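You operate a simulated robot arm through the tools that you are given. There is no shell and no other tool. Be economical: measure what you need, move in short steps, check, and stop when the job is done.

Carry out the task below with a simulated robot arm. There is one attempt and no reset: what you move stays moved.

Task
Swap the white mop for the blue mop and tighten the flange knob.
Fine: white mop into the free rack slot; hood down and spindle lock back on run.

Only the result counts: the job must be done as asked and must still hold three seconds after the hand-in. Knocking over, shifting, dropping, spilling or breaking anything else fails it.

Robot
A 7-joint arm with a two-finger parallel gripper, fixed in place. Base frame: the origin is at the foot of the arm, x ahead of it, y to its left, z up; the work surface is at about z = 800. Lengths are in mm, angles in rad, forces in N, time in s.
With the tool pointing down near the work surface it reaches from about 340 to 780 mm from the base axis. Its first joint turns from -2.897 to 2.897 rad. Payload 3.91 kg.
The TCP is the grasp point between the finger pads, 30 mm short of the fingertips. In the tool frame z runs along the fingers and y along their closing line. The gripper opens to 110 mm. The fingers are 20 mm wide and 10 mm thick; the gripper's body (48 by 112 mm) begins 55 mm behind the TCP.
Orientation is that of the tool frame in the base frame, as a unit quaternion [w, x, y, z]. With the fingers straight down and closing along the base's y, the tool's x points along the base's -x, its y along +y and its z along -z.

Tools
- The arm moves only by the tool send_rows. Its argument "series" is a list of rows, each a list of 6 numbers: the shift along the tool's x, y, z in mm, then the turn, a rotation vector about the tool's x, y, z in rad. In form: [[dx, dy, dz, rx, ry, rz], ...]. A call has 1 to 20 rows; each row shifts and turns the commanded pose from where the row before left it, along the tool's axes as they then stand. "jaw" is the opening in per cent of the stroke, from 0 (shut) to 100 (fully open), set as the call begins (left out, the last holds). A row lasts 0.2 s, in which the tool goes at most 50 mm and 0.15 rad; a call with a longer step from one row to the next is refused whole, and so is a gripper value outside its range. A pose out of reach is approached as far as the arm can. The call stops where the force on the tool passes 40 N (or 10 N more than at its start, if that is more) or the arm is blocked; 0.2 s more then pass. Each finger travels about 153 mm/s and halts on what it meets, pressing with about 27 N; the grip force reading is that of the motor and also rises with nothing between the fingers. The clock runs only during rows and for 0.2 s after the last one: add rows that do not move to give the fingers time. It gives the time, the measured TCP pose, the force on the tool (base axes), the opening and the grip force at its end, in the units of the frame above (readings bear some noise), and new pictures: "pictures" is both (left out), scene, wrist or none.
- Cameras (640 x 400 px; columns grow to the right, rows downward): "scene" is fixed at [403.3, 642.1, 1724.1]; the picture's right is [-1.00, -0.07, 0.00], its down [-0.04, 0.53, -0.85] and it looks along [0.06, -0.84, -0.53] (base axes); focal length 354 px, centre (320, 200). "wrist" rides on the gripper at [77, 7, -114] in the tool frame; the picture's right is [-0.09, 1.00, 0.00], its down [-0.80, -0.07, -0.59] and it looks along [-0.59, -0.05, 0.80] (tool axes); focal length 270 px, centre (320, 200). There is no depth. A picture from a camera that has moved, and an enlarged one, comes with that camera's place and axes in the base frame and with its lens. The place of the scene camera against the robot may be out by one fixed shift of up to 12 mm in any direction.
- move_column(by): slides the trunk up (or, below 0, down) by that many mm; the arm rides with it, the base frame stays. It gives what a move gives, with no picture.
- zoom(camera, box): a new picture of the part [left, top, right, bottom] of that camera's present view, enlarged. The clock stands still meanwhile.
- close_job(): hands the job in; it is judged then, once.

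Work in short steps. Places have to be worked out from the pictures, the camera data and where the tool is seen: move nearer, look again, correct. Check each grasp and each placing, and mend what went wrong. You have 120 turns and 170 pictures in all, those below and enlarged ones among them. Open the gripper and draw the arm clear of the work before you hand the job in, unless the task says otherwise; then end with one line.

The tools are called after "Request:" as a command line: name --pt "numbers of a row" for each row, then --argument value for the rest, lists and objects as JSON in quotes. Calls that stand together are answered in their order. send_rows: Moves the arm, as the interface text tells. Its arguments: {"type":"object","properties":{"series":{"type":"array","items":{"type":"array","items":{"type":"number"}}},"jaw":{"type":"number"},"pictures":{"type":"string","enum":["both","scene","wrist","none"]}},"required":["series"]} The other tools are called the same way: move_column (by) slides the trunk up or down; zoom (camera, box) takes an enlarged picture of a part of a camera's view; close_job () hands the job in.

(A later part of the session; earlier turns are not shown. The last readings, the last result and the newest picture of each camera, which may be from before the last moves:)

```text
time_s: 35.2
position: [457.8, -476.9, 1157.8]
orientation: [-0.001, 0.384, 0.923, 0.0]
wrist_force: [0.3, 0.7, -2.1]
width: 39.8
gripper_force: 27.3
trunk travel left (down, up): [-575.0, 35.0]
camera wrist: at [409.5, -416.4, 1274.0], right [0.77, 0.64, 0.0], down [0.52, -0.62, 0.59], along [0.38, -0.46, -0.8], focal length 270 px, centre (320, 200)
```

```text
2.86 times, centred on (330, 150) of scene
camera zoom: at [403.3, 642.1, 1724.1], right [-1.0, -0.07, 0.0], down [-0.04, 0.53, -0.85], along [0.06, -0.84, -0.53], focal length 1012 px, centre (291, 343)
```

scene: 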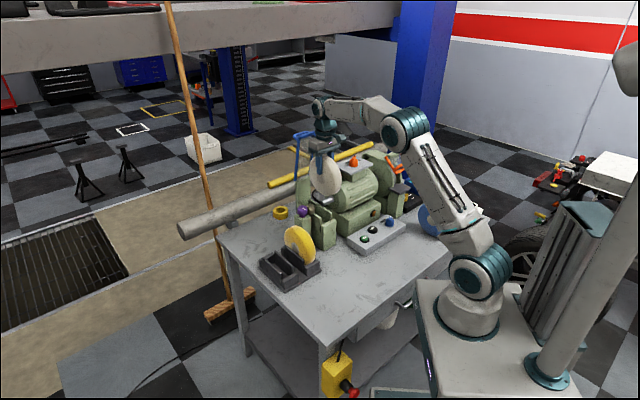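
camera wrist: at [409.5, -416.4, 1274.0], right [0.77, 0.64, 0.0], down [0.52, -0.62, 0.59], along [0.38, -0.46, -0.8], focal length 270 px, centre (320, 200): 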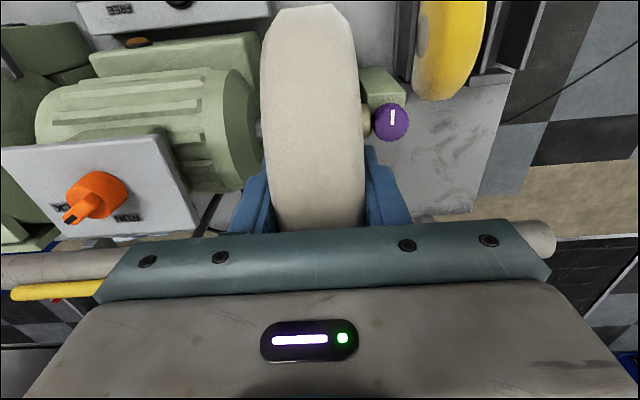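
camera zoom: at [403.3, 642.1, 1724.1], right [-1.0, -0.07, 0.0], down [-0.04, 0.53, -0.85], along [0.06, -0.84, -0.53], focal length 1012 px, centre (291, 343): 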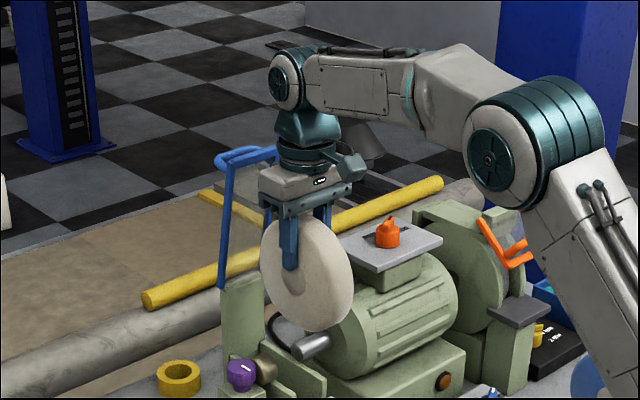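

The mop is held, hood unaffected. I move toward the rack, offset so the free slot is visible beside the held mop.

Request:
send_rows --pt "20 30 0 0 0 0" --pt "20 30 0 0 0 0" --pt "20 30 0 0 0 0" --pt "0 20 0 0 0 0" --pt "0 0 0 0 0 0" --pictures "wrist"

Request:
zoom --camera "wrist" --box '[360, 0, 560, 180]'

Request:
zoom --camera "scene" --box '[240, 200, 340, 300]'

```text
time_s: 36.4
position: [491.3, -355.2, 1159.0]
orientation: [0.001, 0.383, 0.924, 0.0]
wrist_force: [0.6, 0.8, -2.2]
width: 39.8
gripper_force: 26.8
trunk travel left (down, up): [-575.0, 35.0]
camera wrist: at [444.7, -296.1, 1274.8], right [0.77, 0.64, 0.0], down [0.52, -0.62, 0.59], along [0.38, -0.46, -0.8], focal length 270 px, centre (320, 200)
```

wrist: 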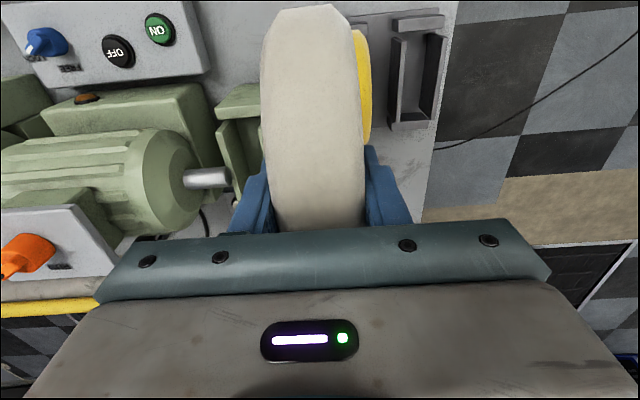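

```text
2.22 times, centred on (460, 90) of wrist
camera zoom: at [444.7, -296.1, 1274.8], right [0.77, 0.64, 0.0], down [0.52, -0.62, 0.59], along [0.38, -0.46, -0.8], focal length 601 px, centre (9, 444)
```

zoom: 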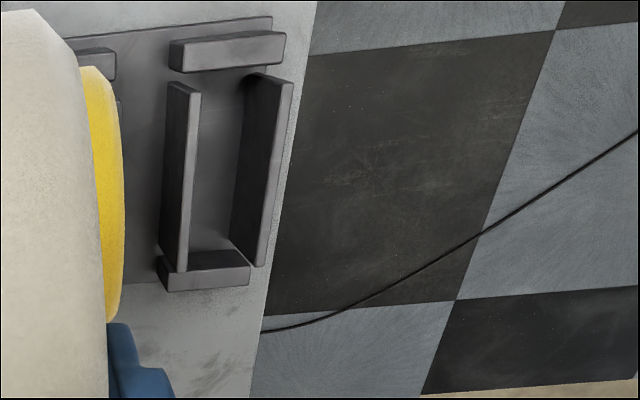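

```text
4.00 times, centred on (290, 250) of scene
camera zoom: at [403.3, 642.1, 1724.1], right [-1.0, -0.07, 0.0], down [-0.04, 0.53, -0.85], along [0.06, -0.84, -0.53], focal length 1416 px, centre (440, 0)
```

zoom: 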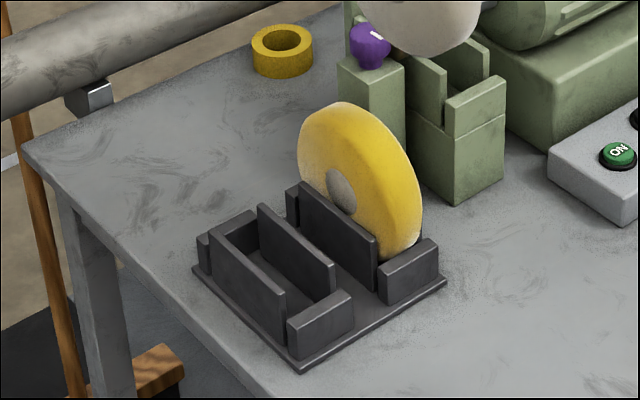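

The free slot centre is about (616,−281) with wall tops near z≈855. I move closer, still to one side, to measure it better.

Request:
send_rows --pt "-18 23 20 0 0 0" --pt "-18 23 20 0 0 0" --pt "0 0 18 0 0 0" --pt "0 0 0 0 0 0" --pictures "none"

Request:
zoom --camera "wrist" --box '[350, 0, 550, 180]'

Request:
zoom --camera "scene" --box '[250, 190, 340, 290]'

```text
time_s: 37.4
position: [551.3, -348.6, 1100.3]
orientation: [0.0, 0.384, 0.923, 0.0]
wrist_force: [0.7, -0.1, -1.9]
width: 40.1
gripper_force: 27.2
trunk travel left (down, up): [-575.0, 35.0]
```

```text
2.22 times, centred on (450, 90) of wrist
camera zoom: at [503.4, -289.8, 1216.3], right [0.77, 0.64, 0.0], down [0.52, -0.62, 0.59], along [0.38, -0.46, -0.8], focal length 601 px, centre (31, 444)
```

zoom: 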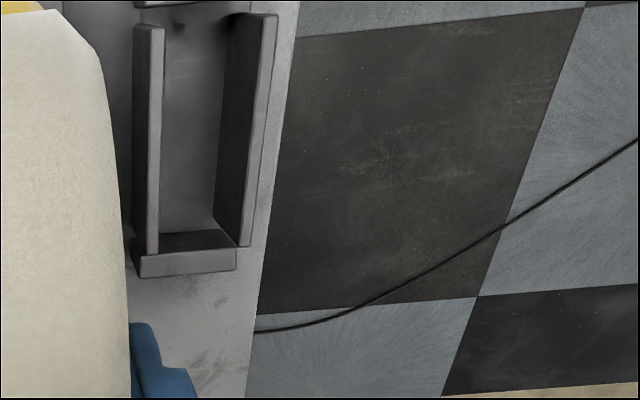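

```text
4.00 times, centred on (295, 240) of scene
camera zoom: at [403.3, 642.1, 1724.1], right [-1.0, -0.07, 0.0], down [-0.04, 0.53, -0.85], along [0.06, -0.84, -0.53], focal length 1416 px, centre (420, 40)
```

zoom: 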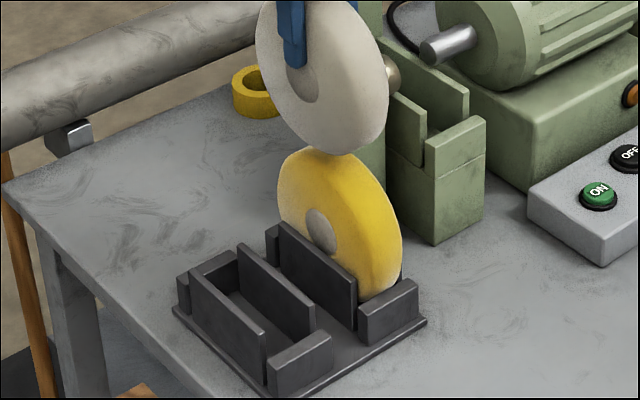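

From this view the slot centre computes to (616,−280) with width ≈46 mm and direction ≈45°, matching the tool. I move over it and descend partway.

Request:
send_rows --pt "1.5 31.4 0 0 0 0" --pt "1.6 31.4 0 0 0 0" --pt "0 31.4 0 0 0 0" --pt "0 0 0 0 0 0" --pt "0 0 30 0 0 0" --pt "0 0 30 0 0 0" --pt "0 0 30 0 0 0" --pt "0 0 15 0 0 0" --pt "0 0 0 0 0 0" --pictures "wrist"

Request:
zoom --camera "scene" --box '[240, 200, 340, 290]'

```text
time_s: 39.4
position: [616.0, -279.9, 994.8]
orientation: [0.0, 0.383, 0.924, -0.001]
wrist_force: [1.0, 0.6, -1.9]
width: 39.5
gripper_force: 26.9
trunk travel left (down, up): [-575.0, 35.0]
camera wrist: at [568.0, -221.0, 1110.7], right [0.77, 0.64, 0.0], down [0.52, -0.62, 0.59], along [0.38, -0.46, -0.8], focal length 270 px, centre (320, 200)
```

wrist: 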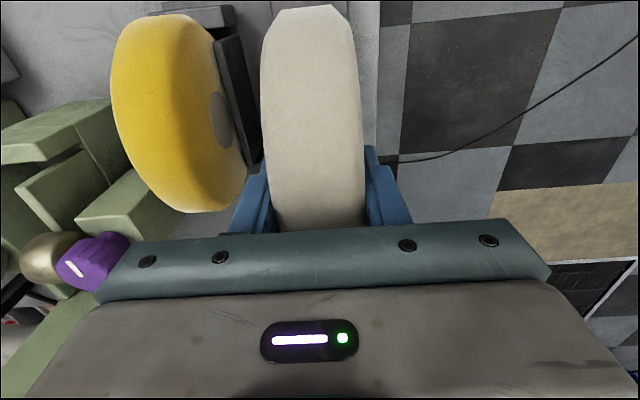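

```text
4.44 times, centred on (290, 245) of scene
camera zoom: at [403.3, 642.1, 1724.1], right [-1.0, -0.07, 0.0], down [-0.04, 0.53, -0.85], along [0.06, -0.84, -0.53], focal length 1574 px, centre (453, 0)
```

zoom: 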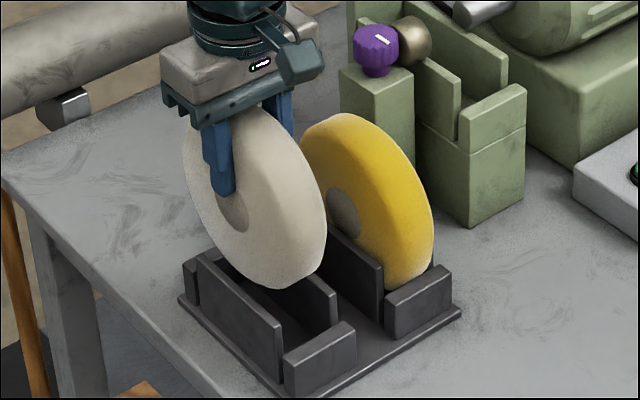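

Alignment looks right. I lower in small steps, watching the force.

Request:
send_rows --pt "0 0 6 0 0 0" --pt "0 0 6 0 0 0" --pt "0 0 6 0 0 0" --pt "0 0 6 0 0 0" --pt "0 0 6 0 0 0" --pt "0 0 0 0 0 0" --pictures "none"

Request:
zoom --camera "scene" --box '[240, 200, 340, 290]'

```text
time_s: 40.8
position: [615.1, -280.4, 966.8]
orientation: [0.0, 0.383, 0.924, -0.001]
wrist_force: [0.6, -0.9, -2.1]
width: 39.7
gripper_force: 26.9
trunk travel left (down, up): [-575.0, 35.0]
```

```text
4.44 times, centred on (290, 245) of scene
camera zoom: at [403.3, 642.1, 1724.1], right [-1.0, -0.07, 0.0], down [-0.04, 0.53, -0.85], along [0.06, -0.84, -0.53], focal length 1574 px, centre (453, 0)
```

zoom: 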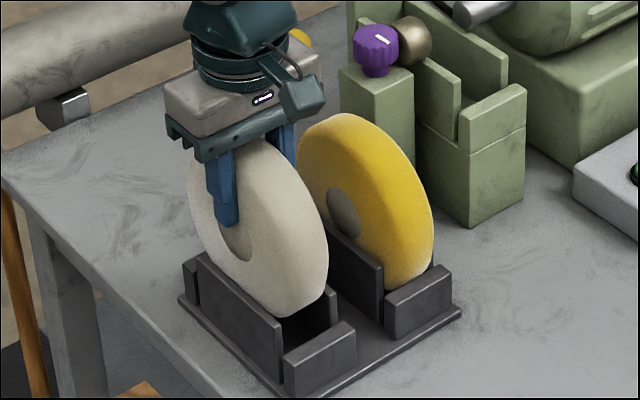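

The mop is entering between the walls without contact. I continue down.

Request:
send_rows --pt "0 0 5 0 0 0" --pt "0 0 5 0 0 0" --pt "0 0 5 0 0 0" --pt "0 0 5 0 0 0" --pt "0 0 4 0 0 0" --pt "0 0 0 0 0 0" --pictures "none"

Request:
zoom --camera "scene" --box '[240, 200, 340, 290]'

```text
time_s: 42.2
position: [615.0, -280.4, 941.9]
orientation: [0.0, 0.383, 0.924, 0.0]
wrist_force: [0.2, 0.8, -2.2]
width: 40.0
gripper_force: 27.2
trunk travel left (down, up): [-575.0, 35.0]
```

```text
4.44 times, centred on (290, 245) of scene
camera zoom: at [403.3, 642.1, 1724.1], right [-1.0, -0.07, 0.0], down [-0.04, 0.53, -0.85], along [0.06, -0.84, -0.53], focal length 1574 px, centre (453, 0)
```

zoom: 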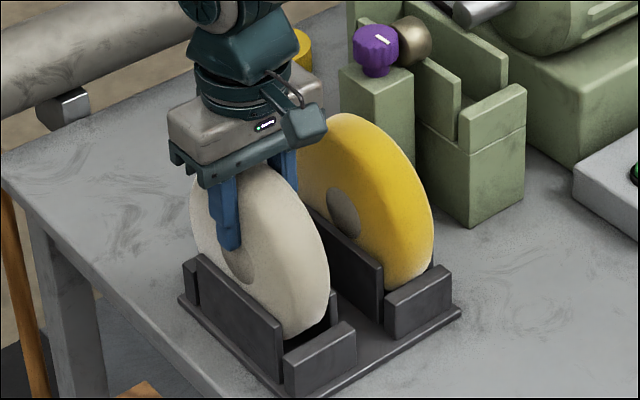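

About 10 mm more to go compared with the yellow mop; I lower slowly until contact.

Request:
send_rows --pt "0 0 3 0 0 0" --pt "0 0 3 0 0 0" --pt "0 0 2 0 0 0" --pt "0 0 2 0 0 0" --pt "0 0 0 0 0 0" --pictures "none"

Request:
zoom --camera "scene" --box '[240, 200, 340, 290]'

```text
time_s: 43.4
position: [612.5, -278.6, 933.3]
orientation: [0.001, 0.383, 0.924, 0.0]
wrist_force: [-4.5, 5.0, 5.9]
width: 39.1
gripper_force: 27.2
trunk travel left (down, up): [-575.0, 35.0]
```

```text
4.44 times, centred on (290, 245) of scene
camera zoom: at [403.3, 642.1, 1724.1], right [-1.0, -0.07, 0.0], down [-0.04, 0.53, -0.85], along [0.06, -0.84, -0.53], focal length 1574 px, centre (453, 0)
```

zoom: 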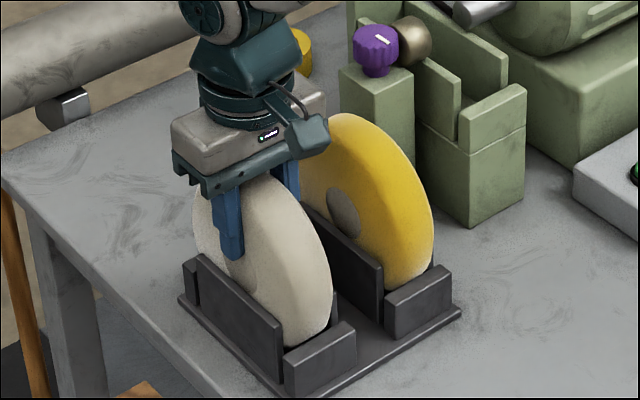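

Contact with the far end block pushes it ~3 mm toward the robot. I follow that shift and lower a little more.

Request:
send_rows --pt "4 0 0 0 0 0" --pt "0 0 2 0 0 0" --pt "0 0 2 0 0 0" --pt "0 0 0 0 0 0" --pictures "none"

Request:
zoom --camera "scene" --box '[240, 200, 340, 290]'

```text
time_s: 44.4
position: [612.5, -278.1, 931.7]
orientation: [0.004, 0.384, 0.923, 0.0]
wrist_force: [5.4, -3.6, 32.3]
width: 39.5
gripper_force: 27.0
trunk travel left (down, up): [-575.0, 35.0]
```

```text
4.44 times, centred on (290, 245) of scene
camera zoom: at [403.3, 642.1, 1724.1], right [-1.0, -0.07, 0.0], down [-0.04, 0.53, -0.85], along [0.06, -0.84, -0.53], focal length 1574 px, centre (453, 0)
```

zoom: 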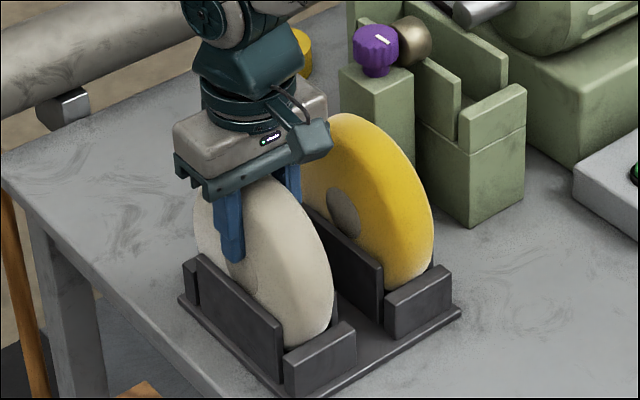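

Firmly seated (32 N up). I relieve the press, open just a few mm each side, and rise.

Request:
send_rows --pt "0 0 -3 0 0 0" --pt "0 0 0 0 0 0" --pictures "none"

Request:
send_rows --pt "0 0 0 0 0 0" --pt "0 0 0 0 0 0" --pt "0 0 -10 0 0 0" --pt "0 0 -20 0 0 0" --pt "0 0 -40 0 0 0" --pt "0 0 -40 0 0 0" --pt "0 0 -40 0 0 0" --pt "0 0 0 0 0 0" --jaw 47

Request:
zoom --camera "scene" --box '[240, 200, 340, 290]'

```text
time_s: 45.0
position: [612.6, -277.6, 931.4]
orientation: [0.0, 0.384, 0.923, 0.0]
wrist_force: [10.1, -6.6, 20.2]
width: 39.8
gripper_force: 27.3
trunk travel left (down, up): [-575.0, 35.0]
```

```text
time_s: 46.8
position: [610.5, -278.3, 1080.5]
orientation: [-0.001, 0.383, 0.924, 0.0]
wrist_force: [-0.6, -0.7, 0.1]
width: 51.7
gripper_force: 0.1
trunk travel left (down, up): [-575.0, 35.0]
camera wrist: at [564.2, -218.3, 1196.3], right [0.77, 0.64, 0.0], down [0.52, -0.62, 0.59], along [0.38, -0.46, -0.8], focal length 270 px, centre (320, 200)
```

scene: 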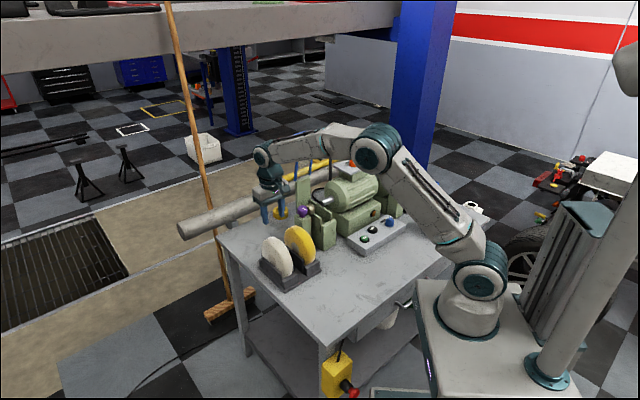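
wrist: 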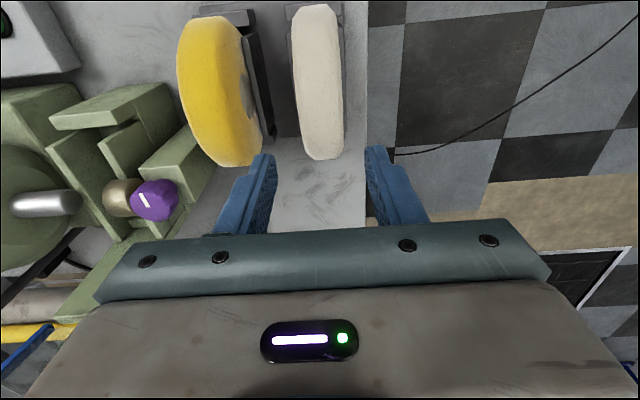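

```text
4.44 times, centred on (290, 245) of scene
camera zoom: at [403.3, 642.1, 1724.1], right [-1.0, -0.07, 0.0], down [-0.04, 0.53, -0.85], along [0.06, -0.84, -0.53], focal length 1574 px, centre (453, 0)
```

zoom: 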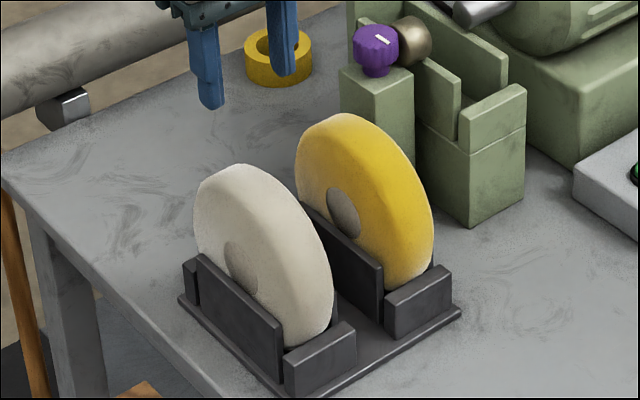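

White mop is seated in the rack. I fly high over to the blue mop and turn to look along −y.

Request:
send_rows --pt "23 -33.6 -10 0 0 0" --pt "23 -33.6 -10 0 0 0" --pt "23 -33.6 -10 0 0 0" --pt "23 -33.6 -10 0 0 0" --pt "23 -33.6 -10 0 0 0" --pt "23 -33.6 -10 0 0 0" --pt "23 -33.6 -10 0 0 0" --pt "0 0 0 0 0 0.131" --pt "0 0 0 0 0 0.131" --pt "0 0 0 0 0 0.131" --pt "0 0 0 0 0 0.131" --pt "0 0 0 0 0 0.131" --pt "0 0 0 0 0 0.131" --pictures "none"

Request:
send_rows --pt "-11 -37.5 0 0 0 0" --pt "-11 -37.5 0 0 0 0" --pt "-11 -37.5 0 0 0 0" --pt "-11 -37.5 0 0 0 0" --pt "-11 -37.5 0 0 0 0" --pt "-11 -37.5 0 0 0 0" --pt "-11 -37.5 0 0 0 0" --pt "-11 -37.5 0 0 0 0"

```text
time_s: 49.6
position: [330.5, -330.6, 1149.7]
orientation: [0.0, 0.71, 0.704, 0.0]
wrist_force: [-0.1, -0.5, -0.3]
width: 51.7
gripper_force: 0.0
trunk travel left (down, up): [-575.0, 35.0]
```

```text
time_s: 51.4
position: [30.9, -417.9, 1151.5]
orientation: [0.001, 0.708, 0.706, 0.0]
wrist_force: [-0.3, -1.0, 0.3]
width: 51.7
gripper_force: 0.0
trunk travel left (down, up): [-575.0, 35.0]
camera wrist: at [40.1, -340.0, 1266.9], right [1.0, -0.09, 0.0], down [-0.07, -0.8, 0.59], along [-0.05, -0.59, -0.8], focal length 270 px, centre (320, 200)
```

scene: 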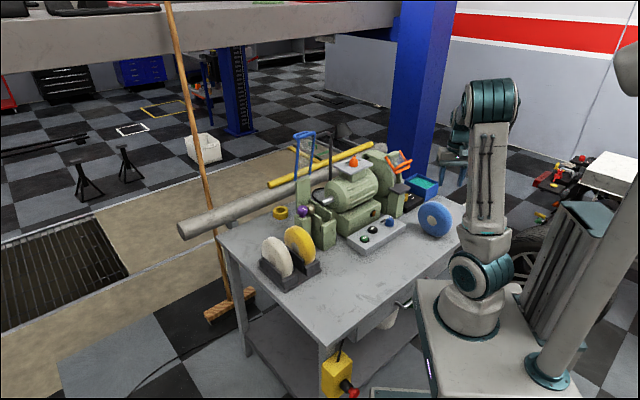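
wrist: 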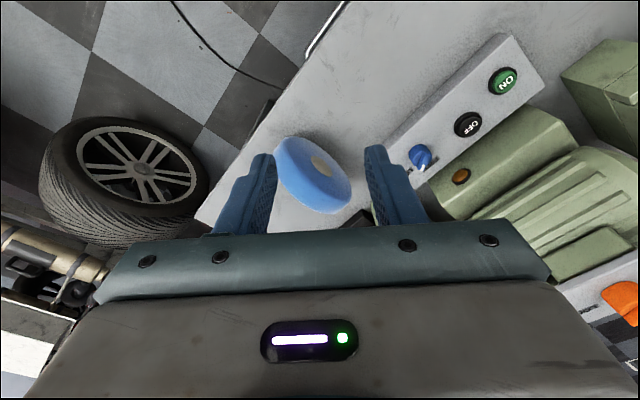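

Request:
zoom --camera "wrist" --box '[250, 100, 390, 230]'

Request:
zoom --camera "scene" --box '[400, 180, 470, 250]'

```text
3.08 times, centred on (320, 165) of wrist
camera zoom: at [40.1, -340.0, 1266.9], right [1.0, -0.09, 0.0], down [-0.07, -0.8, 0.59], along [-0.05, -0.59, -0.8], focal length 832 px, centre (320, 308)
```

zoom: 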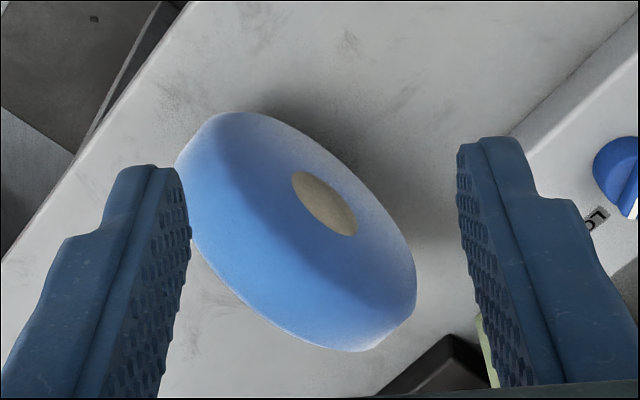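

```text
5.71 times, centred on (435, 215) of scene
camera zoom: at [403.3, 642.1, 1724.1], right [-1.0, -0.07, 0.0], down [-0.04, 0.53, -0.85], along [0.06, -0.84, -0.53], focal length 2023 px, centre (-337, 114)
```

zoom: 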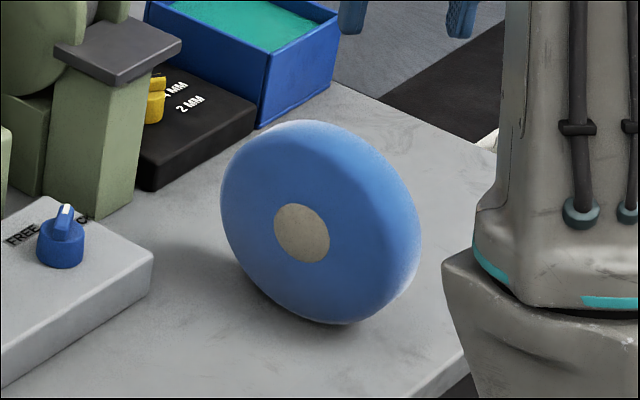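

The blue mop stands upright on the table with its axis at 45°, about (10,−580). I turn the closing line to its axis and go above it.

Request:
send_rows --pt "0 0 0 0 0 -0.131" --pt "0 0 0 0 0 -0.131" --pt "0 0 0 0 0 -0.131" --pt "0 0 0 0 0 -0.131" --pt "0 0 0 0 0 -0.131" --pt "0 0 0 0 0 -0.131" --pt "-25 -32.5 10 0 0 0" --pt "-25 -32.5 10 0 0 0" --pt "-25 -32.5 10 0 0 0" --pt "-25 -32.5 10 0 0 0" --jaw 60 --pictures "wrist"

Request:
zoom --camera "wrist" --box '[230, 20, 410, 200]'

```text
time_s: 53.6
position: [9.3, -581.5, 1110.6]
orientation: [0.0, 0.383, 0.924, 0.0]
wrist_force: [0.6, 0.6, 0.4]
width: 66.2
gripper_force: 0.1
trunk travel left (down, up): [-575.0, 35.0]
camera wrist: at [-37.3, -520.8, 1225.8], right [0.77, 0.64, 0.0], down [0.51, -0.62, 0.59], along [0.38, -0.46, -0.8], focal length 270 px, centre (320, 200)
```

wrist: 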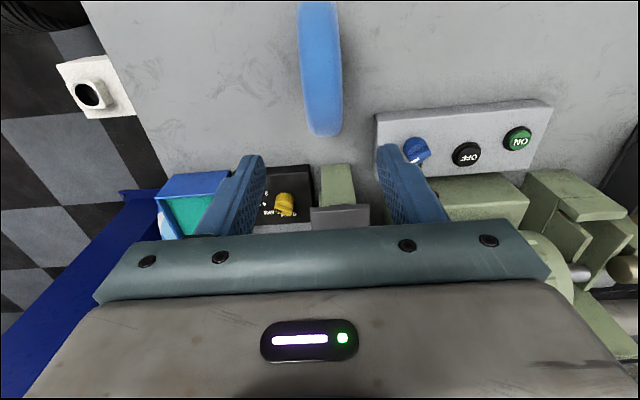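

```text
2.22 times, centred on (320, 110) of wrist
camera zoom: at [-37.3, -520.8, 1225.8], right [0.77, 0.64, 0.0], down [0.51, -0.62, 0.59], along [0.38, -0.46, -0.8], focal length 601 px, centre (320, 400)
```

zoom: 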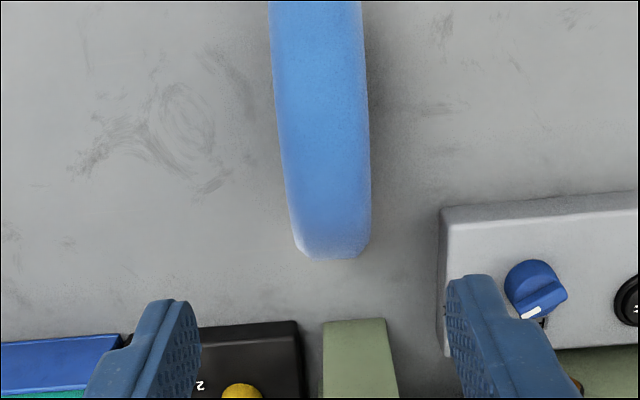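

The mops are about 160 mm across, so the blue centre is near z=880 and ~15 mm nearer the robot. I correct and descend partway.

Request:
send_rows --pt "13 4 20 0 0 0" --pt "0 0 40 0 0 0" --pt "0 0 30 0 0 0" --pt "0 0 0 0 0 0"

Request:
zoom --camera "scene" --box '[390, 150, 480, 250]'

```text
time_s: 54.6
position: [3.6, -566.6, 1022.2]
orientation: [0.001, 0.384, 0.923, 0.0]
wrist_force: [-0.7, -1.3, -0.8]
width: 66.0
gripper_force: 0.1
trunk travel left (down, up): [-575.0, 35.0]
camera wrist: at [-43.7, -506.9, 1137.1], right [0.77, 0.64, 0.0], down [0.51, -0.62, 0.59], along [0.38, -0.46, -0.8], focal length 270 px, centre (320, 200)
```

scene: 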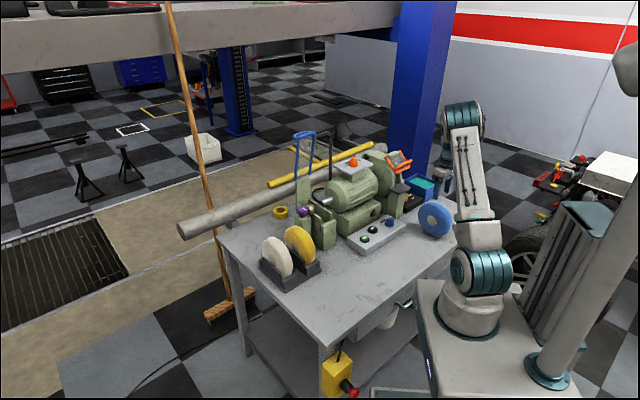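
wrist: 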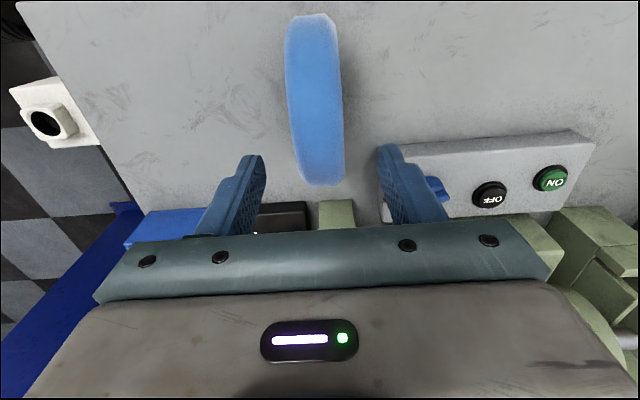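

```text
4.00 times, centred on (435, 200) of scene
camera zoom: at [403.3, 642.1, 1724.1], right [-1.0, -0.07, 0.0], down [-0.04, 0.53, -0.85], along [0.06, -0.84, -0.53], focal length 1416 px, centre (-140, 200)
```

zoom: 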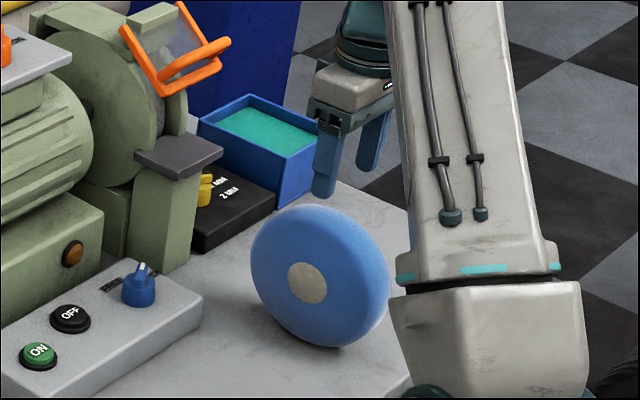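

Blue mop centre is nearly under the TCP (R≈79). I make a small correction and descend to grasp height.

Request:
send_rows --pt "3 -2 0 0 0 0" --pt "0 0 35 0 0 0" --pt "0 0 35 0 0 0" --pt "0 0 20 0 0 0" --pt "0 0 0 0 0 0"

Request:
zoom --camera "scene" --box '[390, 150, 480, 250]'

```text
time_s: 55.8
position: [-1.3, -566.2, 930.0]
orientation: [-0.001, 0.383, 0.924, 0.0]
wrist_force: [0.3, -0.1, -0.2]
width: 66.2
gripper_force: 0.0
trunk travel left (down, up): [-575.0, 35.0]
camera wrist: at [-47.7, -506.9, 1045.8], right [0.77, 0.64, 0.0], down [0.52, -0.62, 0.59], along [0.38, -0.46, -0.8], focal length 270 px, centre (320, 200)
```

scene: 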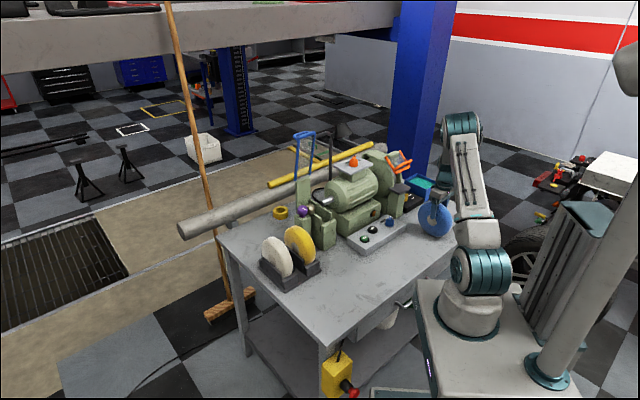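
wrist: 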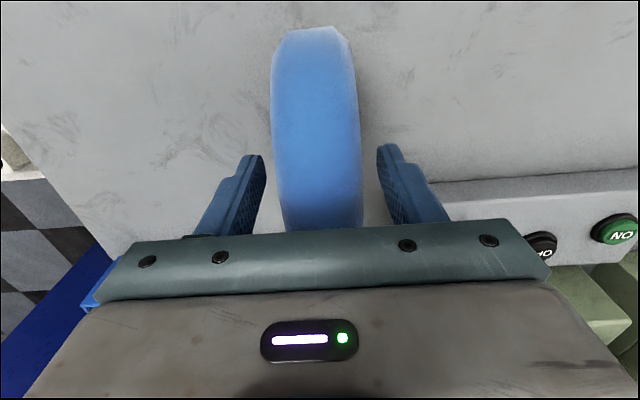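

```text
4.00 times, centred on (435, 200) of scene
camera zoom: at [403.3, 642.1, 1724.1], right [-1.0, -0.07, 0.0], down [-0.04, 0.53, -0.85], along [0.06, -0.84, -0.53], focal length 1416 px, centre (-140, 200)
```

zoom: 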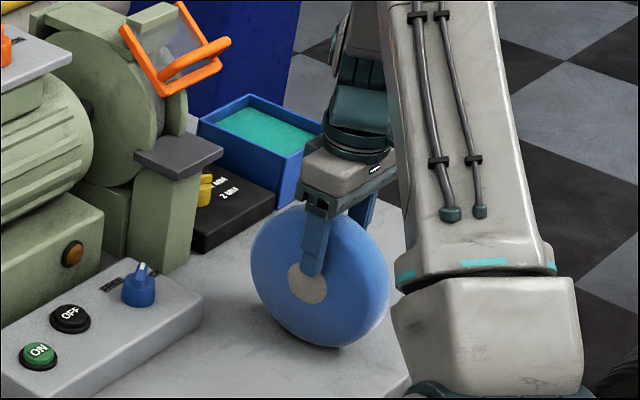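

Centred well; tips about 20 mm above the mop centre. I close gently.

Request:
send_rows --pt "0 -1.5 0 0 0 0" --pt "0 0 0 0 0 0" --pictures "none"

Request:
send_rows --pt "0 0 0 0 0 0" --pt "0 0 0 0 0 0" --pt "0 0 0 0 0 0" --pt "0 0 -10 0 0 0" --pt "0 0 -10 0 0 0" --pt "0 0 0 0 0 0" --jaw 0

Request:
zoom --camera "scene" --box '[390, 150, 480, 250]'

```text
time_s: 56.4
position: [-1.2, -567.3, 929.9]
orientation: [0.0, 0.384, 0.923, 0.0]
wrist_force: [-0.4, 0.3, 0.4]
width: 65.9
gripper_force: 0.0
trunk travel left (down, up): [-575.0, 35.0]
```

```text
time_s: 57.8
position: [0.1, -568.5, 950.9]
orientation: [0.0, 0.384, 0.923, 0.0]
wrist_force: [-0.2, 0.4, -2.1]
width: 40.0
gripper_force: 26.5
trunk travel left (down, up): [-575.0, 35.0]
camera wrist: at [-48.1, -508.2, 1066.4], right [0.77, 0.64, 0.0], down [0.52, -0.62, 0.59], along [0.38, -0.46, -0.8], focal length 270 px, centre (320, 200)
```

scene: 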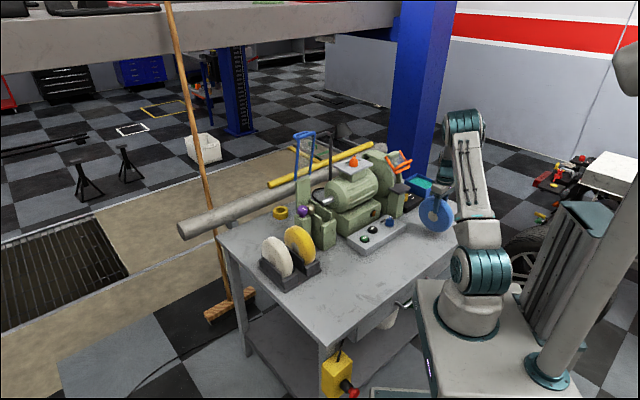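
wrist: 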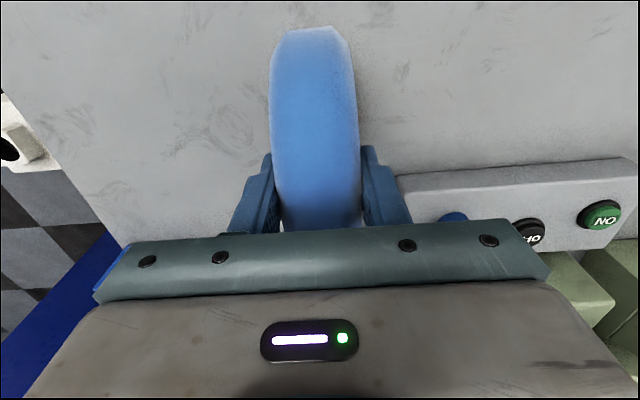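

```text
4.00 times, centred on (435, 200) of scene
camera zoom: at [403.3, 642.1, 1724.1], right [-1.0, -0.07, 0.0], down [-0.04, 0.53, -0.85], along [0.06, -0.84, -0.53], focal length 1416 px, centre (-140, 200)
```

zoom: 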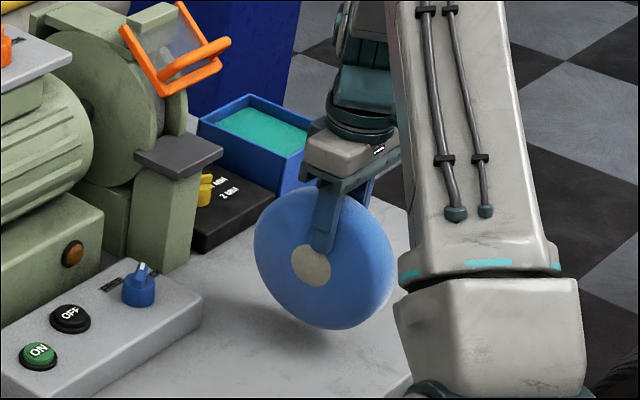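

Blue mop is held and lifted. I raise it and carry it around on the robot side to in front of the spindle.

Request:
send_rows --pt "0 0 -40 0 0 0" --pt "0 0 -40 0 0 0" --pt "0 0 -40 0 0 0" --pt "0 0 -40 0 0 0" --pt "0 0 -40 0 0 0" --pt "-7.7 38.8 0 0 0 0" --pt "-7.7 38.8 0 0 0 0" --pt "-7.7 38.8 0 0 0 0" --pt "-7.7 38.8 0 0 0 0" --pt "-7.7 38.8 0 0 0 0" --pt "-7.7 38.8 0 0 0 0" --pt "-7.7 38.8 0 0 0 0" --pt "-7.7 38.8 0 0 0 0" --pt "-7.7 38.8 0 0 0 0" --pt "-7.7 38.8 0 0 0 0" --pt "0 0 0 0 0 0"

```text
time_s: 61.2
position: [327.0, -348.2, 1152.3]
orientation: [0.0, 0.384, 0.923, 0.0]
wrist_force: [0.4, 0.0, -2.7]
width: 40.1
gripper_force: 27.6
trunk travel left (down, up): [-575.0, 35.0]
camera wrist: at [281.5, -288.2, 1267.4], right [0.77, 0.64, 0.0], down [0.51, -0.62, 0.59], along [0.38, -0.46, -0.8], focal length 270 px, centre (320, 200)
```

scene: 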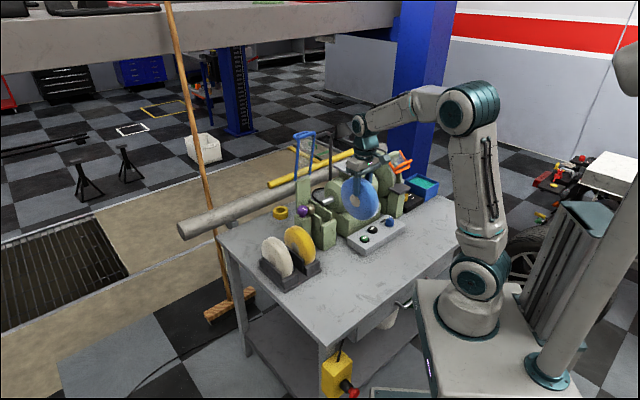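
wrist: 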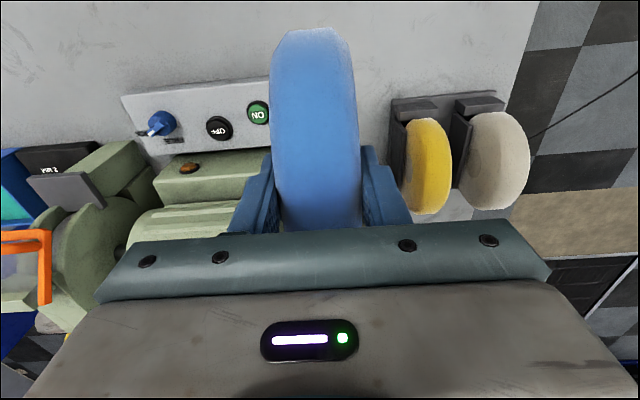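

I look at the empty cradle in the scene view to judge the seat geometry.

Request:
zoom --camera "scene" --box '[290, 180, 350, 260]'

```text
5.00 times, centred on (320, 220) of scene
camera zoom: at [403.3, 642.1, 1724.1], right [-1.0, -0.07, 0.0], down [-0.04, 0.53, -0.85], along [0.06, -0.84, -0.53], focal length 1770 px, centre (320, 100)
```

zoom: 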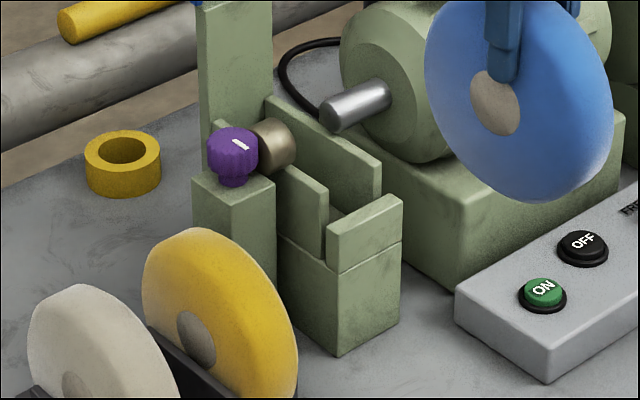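

I descend to clear height and advance along the mop plane, stopping short to check alignment.

Request:
send_rows --pt "0 0 20 0 0 0" --pt "0 0 17 0 0 0" --pt "-40 0 0 0 0 0" --pt "-40 0 0 0 0 0" --pt "-40 0 0 0 0 0" --pt "-30 0 0 0 0 0" --pt "0 0 0 0 0 0"

Request:
zoom --camera "scene" --box '[280, 160, 360, 260]'

```text
time_s: 62.8
position: [435.2, -456.1, 1113.5]
orientation: [0.001, 0.384, 0.923, 0.0]
wrist_force: [-1.3, 0.7, -2.8]
width: 39.6
gripper_force: 27.0
trunk travel left (down, up): [-575.0, 35.0]
camera wrist: at [387.0, -395.8, 1229.5], right [0.77, 0.64, 0.0], down [0.52, -0.62, 0.59], along [0.38, -0.46, -0.8], focal length 270 px, centre (320, 200)
```

scene: 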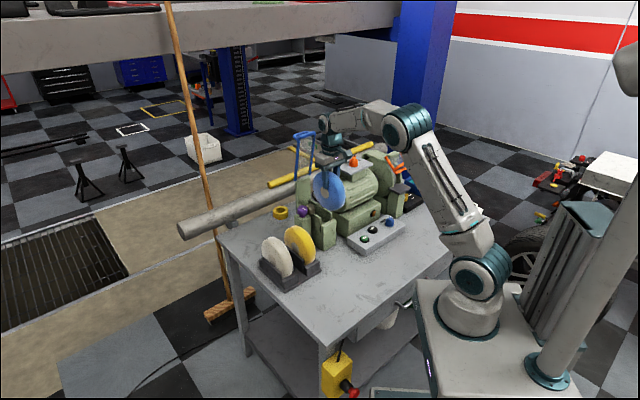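
wrist: 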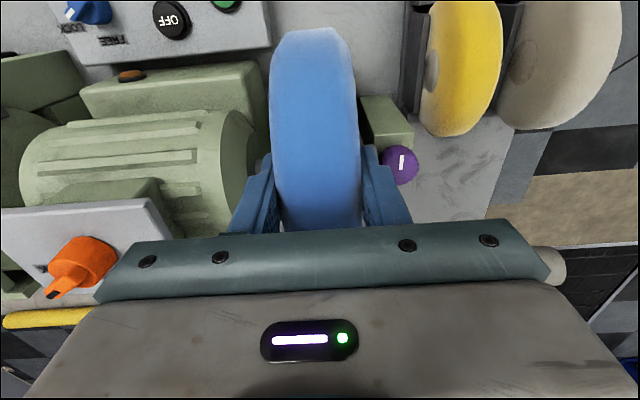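

```text
4.00 times, centred on (320, 210) of scene
camera zoom: at [403.3, 642.1, 1724.1], right [-1.0, -0.07, 0.0], down [-0.04, 0.53, -0.85], along [0.06, -0.84, -0.53], focal length 1416 px, centre (320, 160)
```

zoom: 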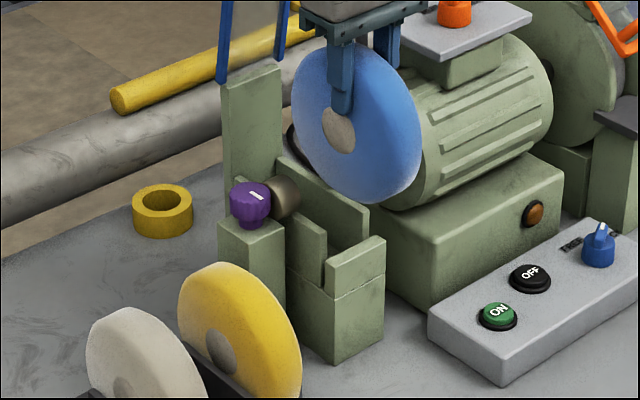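

Clear. I advance the remaining 62 mm with a 1.4 mm axial correction.

Request:
send_rows --pt "-25 0.7 0 0 0 0" --pt "-25 0.7 0 0 0 0" --pt "-12 0 0 0 0 0" --pt "0 0 0 0 0 0" --pictures "wrist"

Request:
zoom --camera "scene" --box '[280, 160, 360, 260]'

```text
time_s: 63.8
position: [479.4, -496.9, 1113.0]
orientation: [0.0, 0.384, 0.923, -0.001]
wrist_force: [0.0, -0.6, -1.4]
width: 39.7
gripper_force: 27.0
trunk travel left (down, up): [-575.0, 35.0]
camera wrist: at [432.0, -438.0, 1229.4], right [0.77, 0.64, 0.0], down [0.52, -0.62, 0.59], along [0.38, -0.46, -0.8], focal length 270 px, centre (320, 200)
```

wrist: 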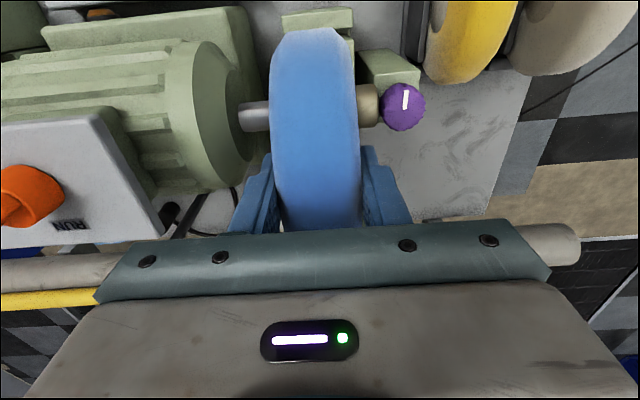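

```text
4.00 times, centred on (320, 210) of scene
camera zoom: at [403.3, 642.1, 1724.1], right [-1.0, -0.07, 0.0], down [-0.04, 0.53, -0.85], along [0.06, -0.84, -0.53], focal length 1416 px, centre (320, 160)
```

zoom: 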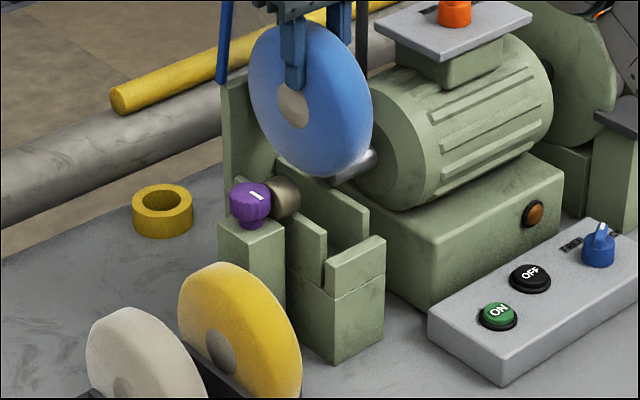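

Aligned between shaft and flange. I lower in steps.

Request:
send_rows --pt "0 0 8 0 0 0" --pt "0 0 8 0 0 0" --pt "0 0 8 0 0 0" --pt "0 0 8 0 0 0" --pt "0 0 8 0 0 0" --pt "0 0 8 0 0 0" --pt "0 0 0 0 0 0" --pictures "wrist"

Request:
zoom --camera "scene" --box '[280, 160, 360, 260]'

```text
time_s: 65.2
position: [479.8, -497.1, 1078.3]
orientation: [0.007, 0.383, 0.924, -0.004]
wrist_force: [-2.7, 3.4, 16.7]
width: 39.6
gripper_force: 27.0
trunk travel left (down, up): [-575.0, 35.0]
stopped in row 7: the force on the tool passed its limit (the readings are from after the stop); the commanded pose is now the measured one
camera wrist: at [430.9, -437.1, 1191.9], right [0.77, 0.64, 0.0], down [0.51, -0.61, 0.61], along [0.39, -0.47, -0.79], focal length 270 px, centre (320, 200)
```

wrist: 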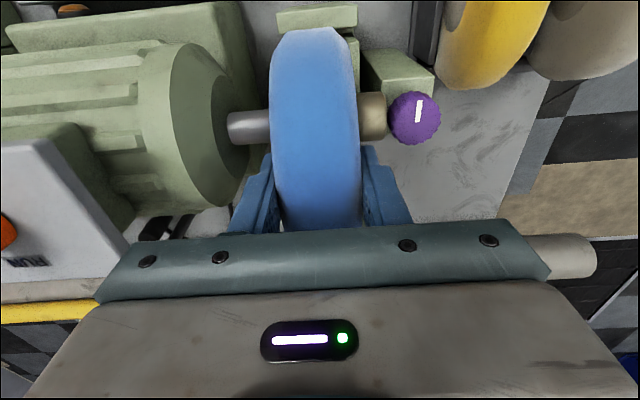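

```text
4.00 times, centred on (320, 210) of scene
camera zoom: at [403.3, 642.1, 1724.1], right [-1.0, -0.07, 0.0], down [-0.04, 0.53, -0.85], along [0.06, -0.84, -0.53], focal length 1416 px, centre (320, 160)
```

zoom: 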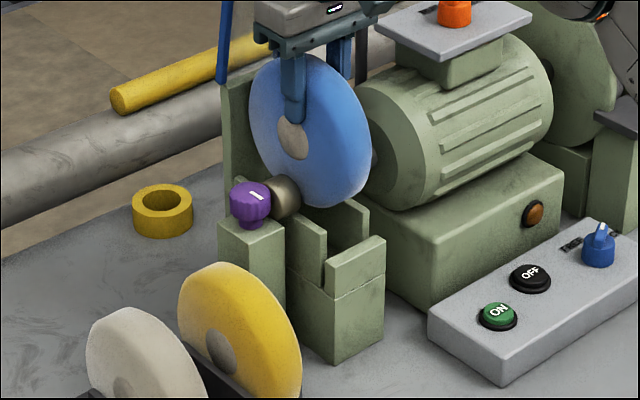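

Contact came at the far side (tilt and force show the rim catching the hood post). I raise slightly, shift 8 mm toward the robot, and look.

Request:
send_rows --pt "0 0 -15 0 0 0" --pt "4 0 0 0 -0.016 0" --pt "4 0 0 0 0 0" --pt "0 0 0 0 0 0" --pictures "wrist"

Request:
zoom --camera "scene" --box '[290, 170, 340, 230]'

```text
time_s: 66.2
position: [472.9, -493.9, 1088.2]
orientation: [0.013, 0.384, 0.923, -0.005]
wrist_force: [0.2, 0.4, -1.2]
width: 39.7
gripper_force: 26.9
trunk travel left (down, up): [-575.0, 35.0]
camera wrist: at [424.5, -431.3, 1201.5], right [0.77, 0.64, 0.0], down [0.5, -0.6, 0.62], along [0.4, -0.47, -0.79], focal length 270 px, centre (320, 200)
```

wrist: 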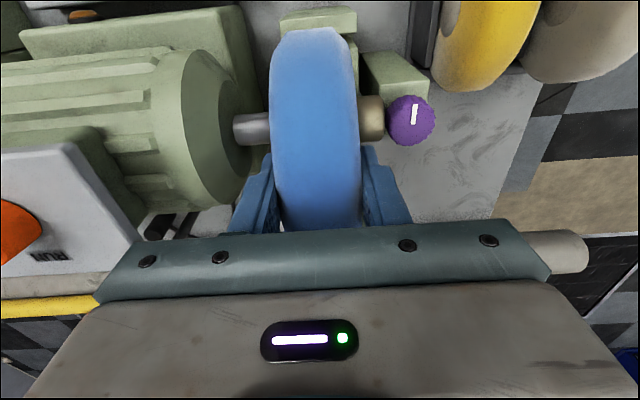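

```text
6.67 times, centred on (315, 200) of scene
camera zoom: at [403.3, 642.1, 1724.1], right [-1.0, -0.07, 0.0], down [-0.04, 0.53, -0.85], along [0.06, -0.84, -0.53], focal length 2360 px, centre (353, 200)
```

zoom: 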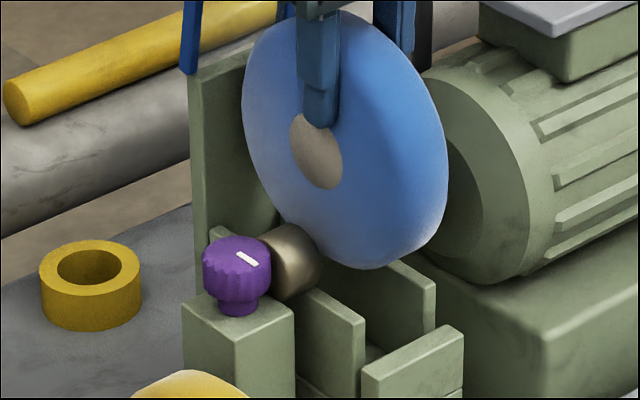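

My tilt correction went the wrong way; I level the tool (+0.028 about its y), nudge +1 mm axially, and try a slow descent.

Request:
send_rows --pt "0 1 0 0 0.028 0" --pt "0 0 0 0 0 0" --pt "0 0 4 0 0 0" --pt "0 0 4 0 0 0" --pt "0 0 0 0 0 0" --pictures "none"

Request:
send_rows --pt "0 0 3 0 0 0" --pt "0 0 3 0 0 0" --pt "0 0 3 0 0 0" --pt "0 0 0 0 0 0" --pictures "none"

```text
time_s: 67.4
position: [475.6, -493.0, 1081.0]
orientation: [0.0, 0.383, 0.924, 0.0]
wrist_force: [0.1, 0.1, -1.4]
width: 39.9
gripper_force: 26.5
trunk travel left (down, up): [-575.0, 35.0]
```

```text
time_s: 68.4
position: [476.4, -492.8, 1071.1]
orientation: [0.0, 0.384, 0.923, -0.001]
wrist_force: [-0.1, 0.3, -2.5]
width: 40.0
gripper_force: 26.6
trunk travel left (down, up): [-575.0, 35.0]
```

No contact now below the previous height, so it was the hood post. I continue down with a −1 mm axial tweak.

Request:
send_rows --pt "0 -1 4 0 0 0" --pt "0 0 4 0 0 0" --pt "0 0 4 0 0 0" --pt "0 0 4 0 0 0" --pt "0 0 0 0 0 0" --pictures "wrist"

Request:
zoom --camera "scene" --box '[290, 170, 340, 230]'

```text
time_s: 69.6
position: [475.8, -493.3, 1055.1]
orientation: [0.0, 0.383, 0.924, -0.001]
wrist_force: [1.6, 2.1, -0.8]
width: 39.6
gripper_force: 27.2
trunk travel left (down, up): [-575.0, 35.0]
camera wrist: at [427.8, -433.5, 1171.3], right [0.77, 0.64, 0.0], down [0.52, -0.62, 0.6], along [0.38, -0.46, -0.8], focal length 270 px, centre (320, 200)
```

wrist: 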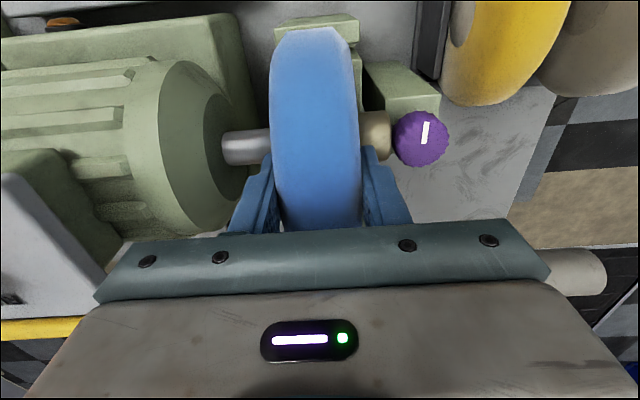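

```text
6.67 times, centred on (315, 200) of scene
camera zoom: at [403.3, 642.1, 1724.1], right [-1.0, -0.07, 0.0], down [-0.04, 0.53, -0.85], along [0.06, -0.84, -0.53], focal length 2360 px, centre (353, 200)
```

zoom: 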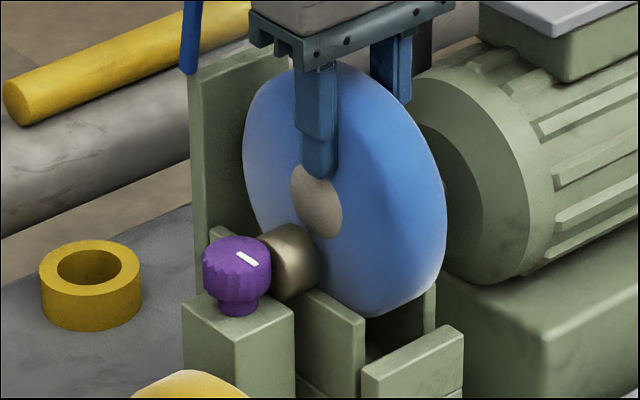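

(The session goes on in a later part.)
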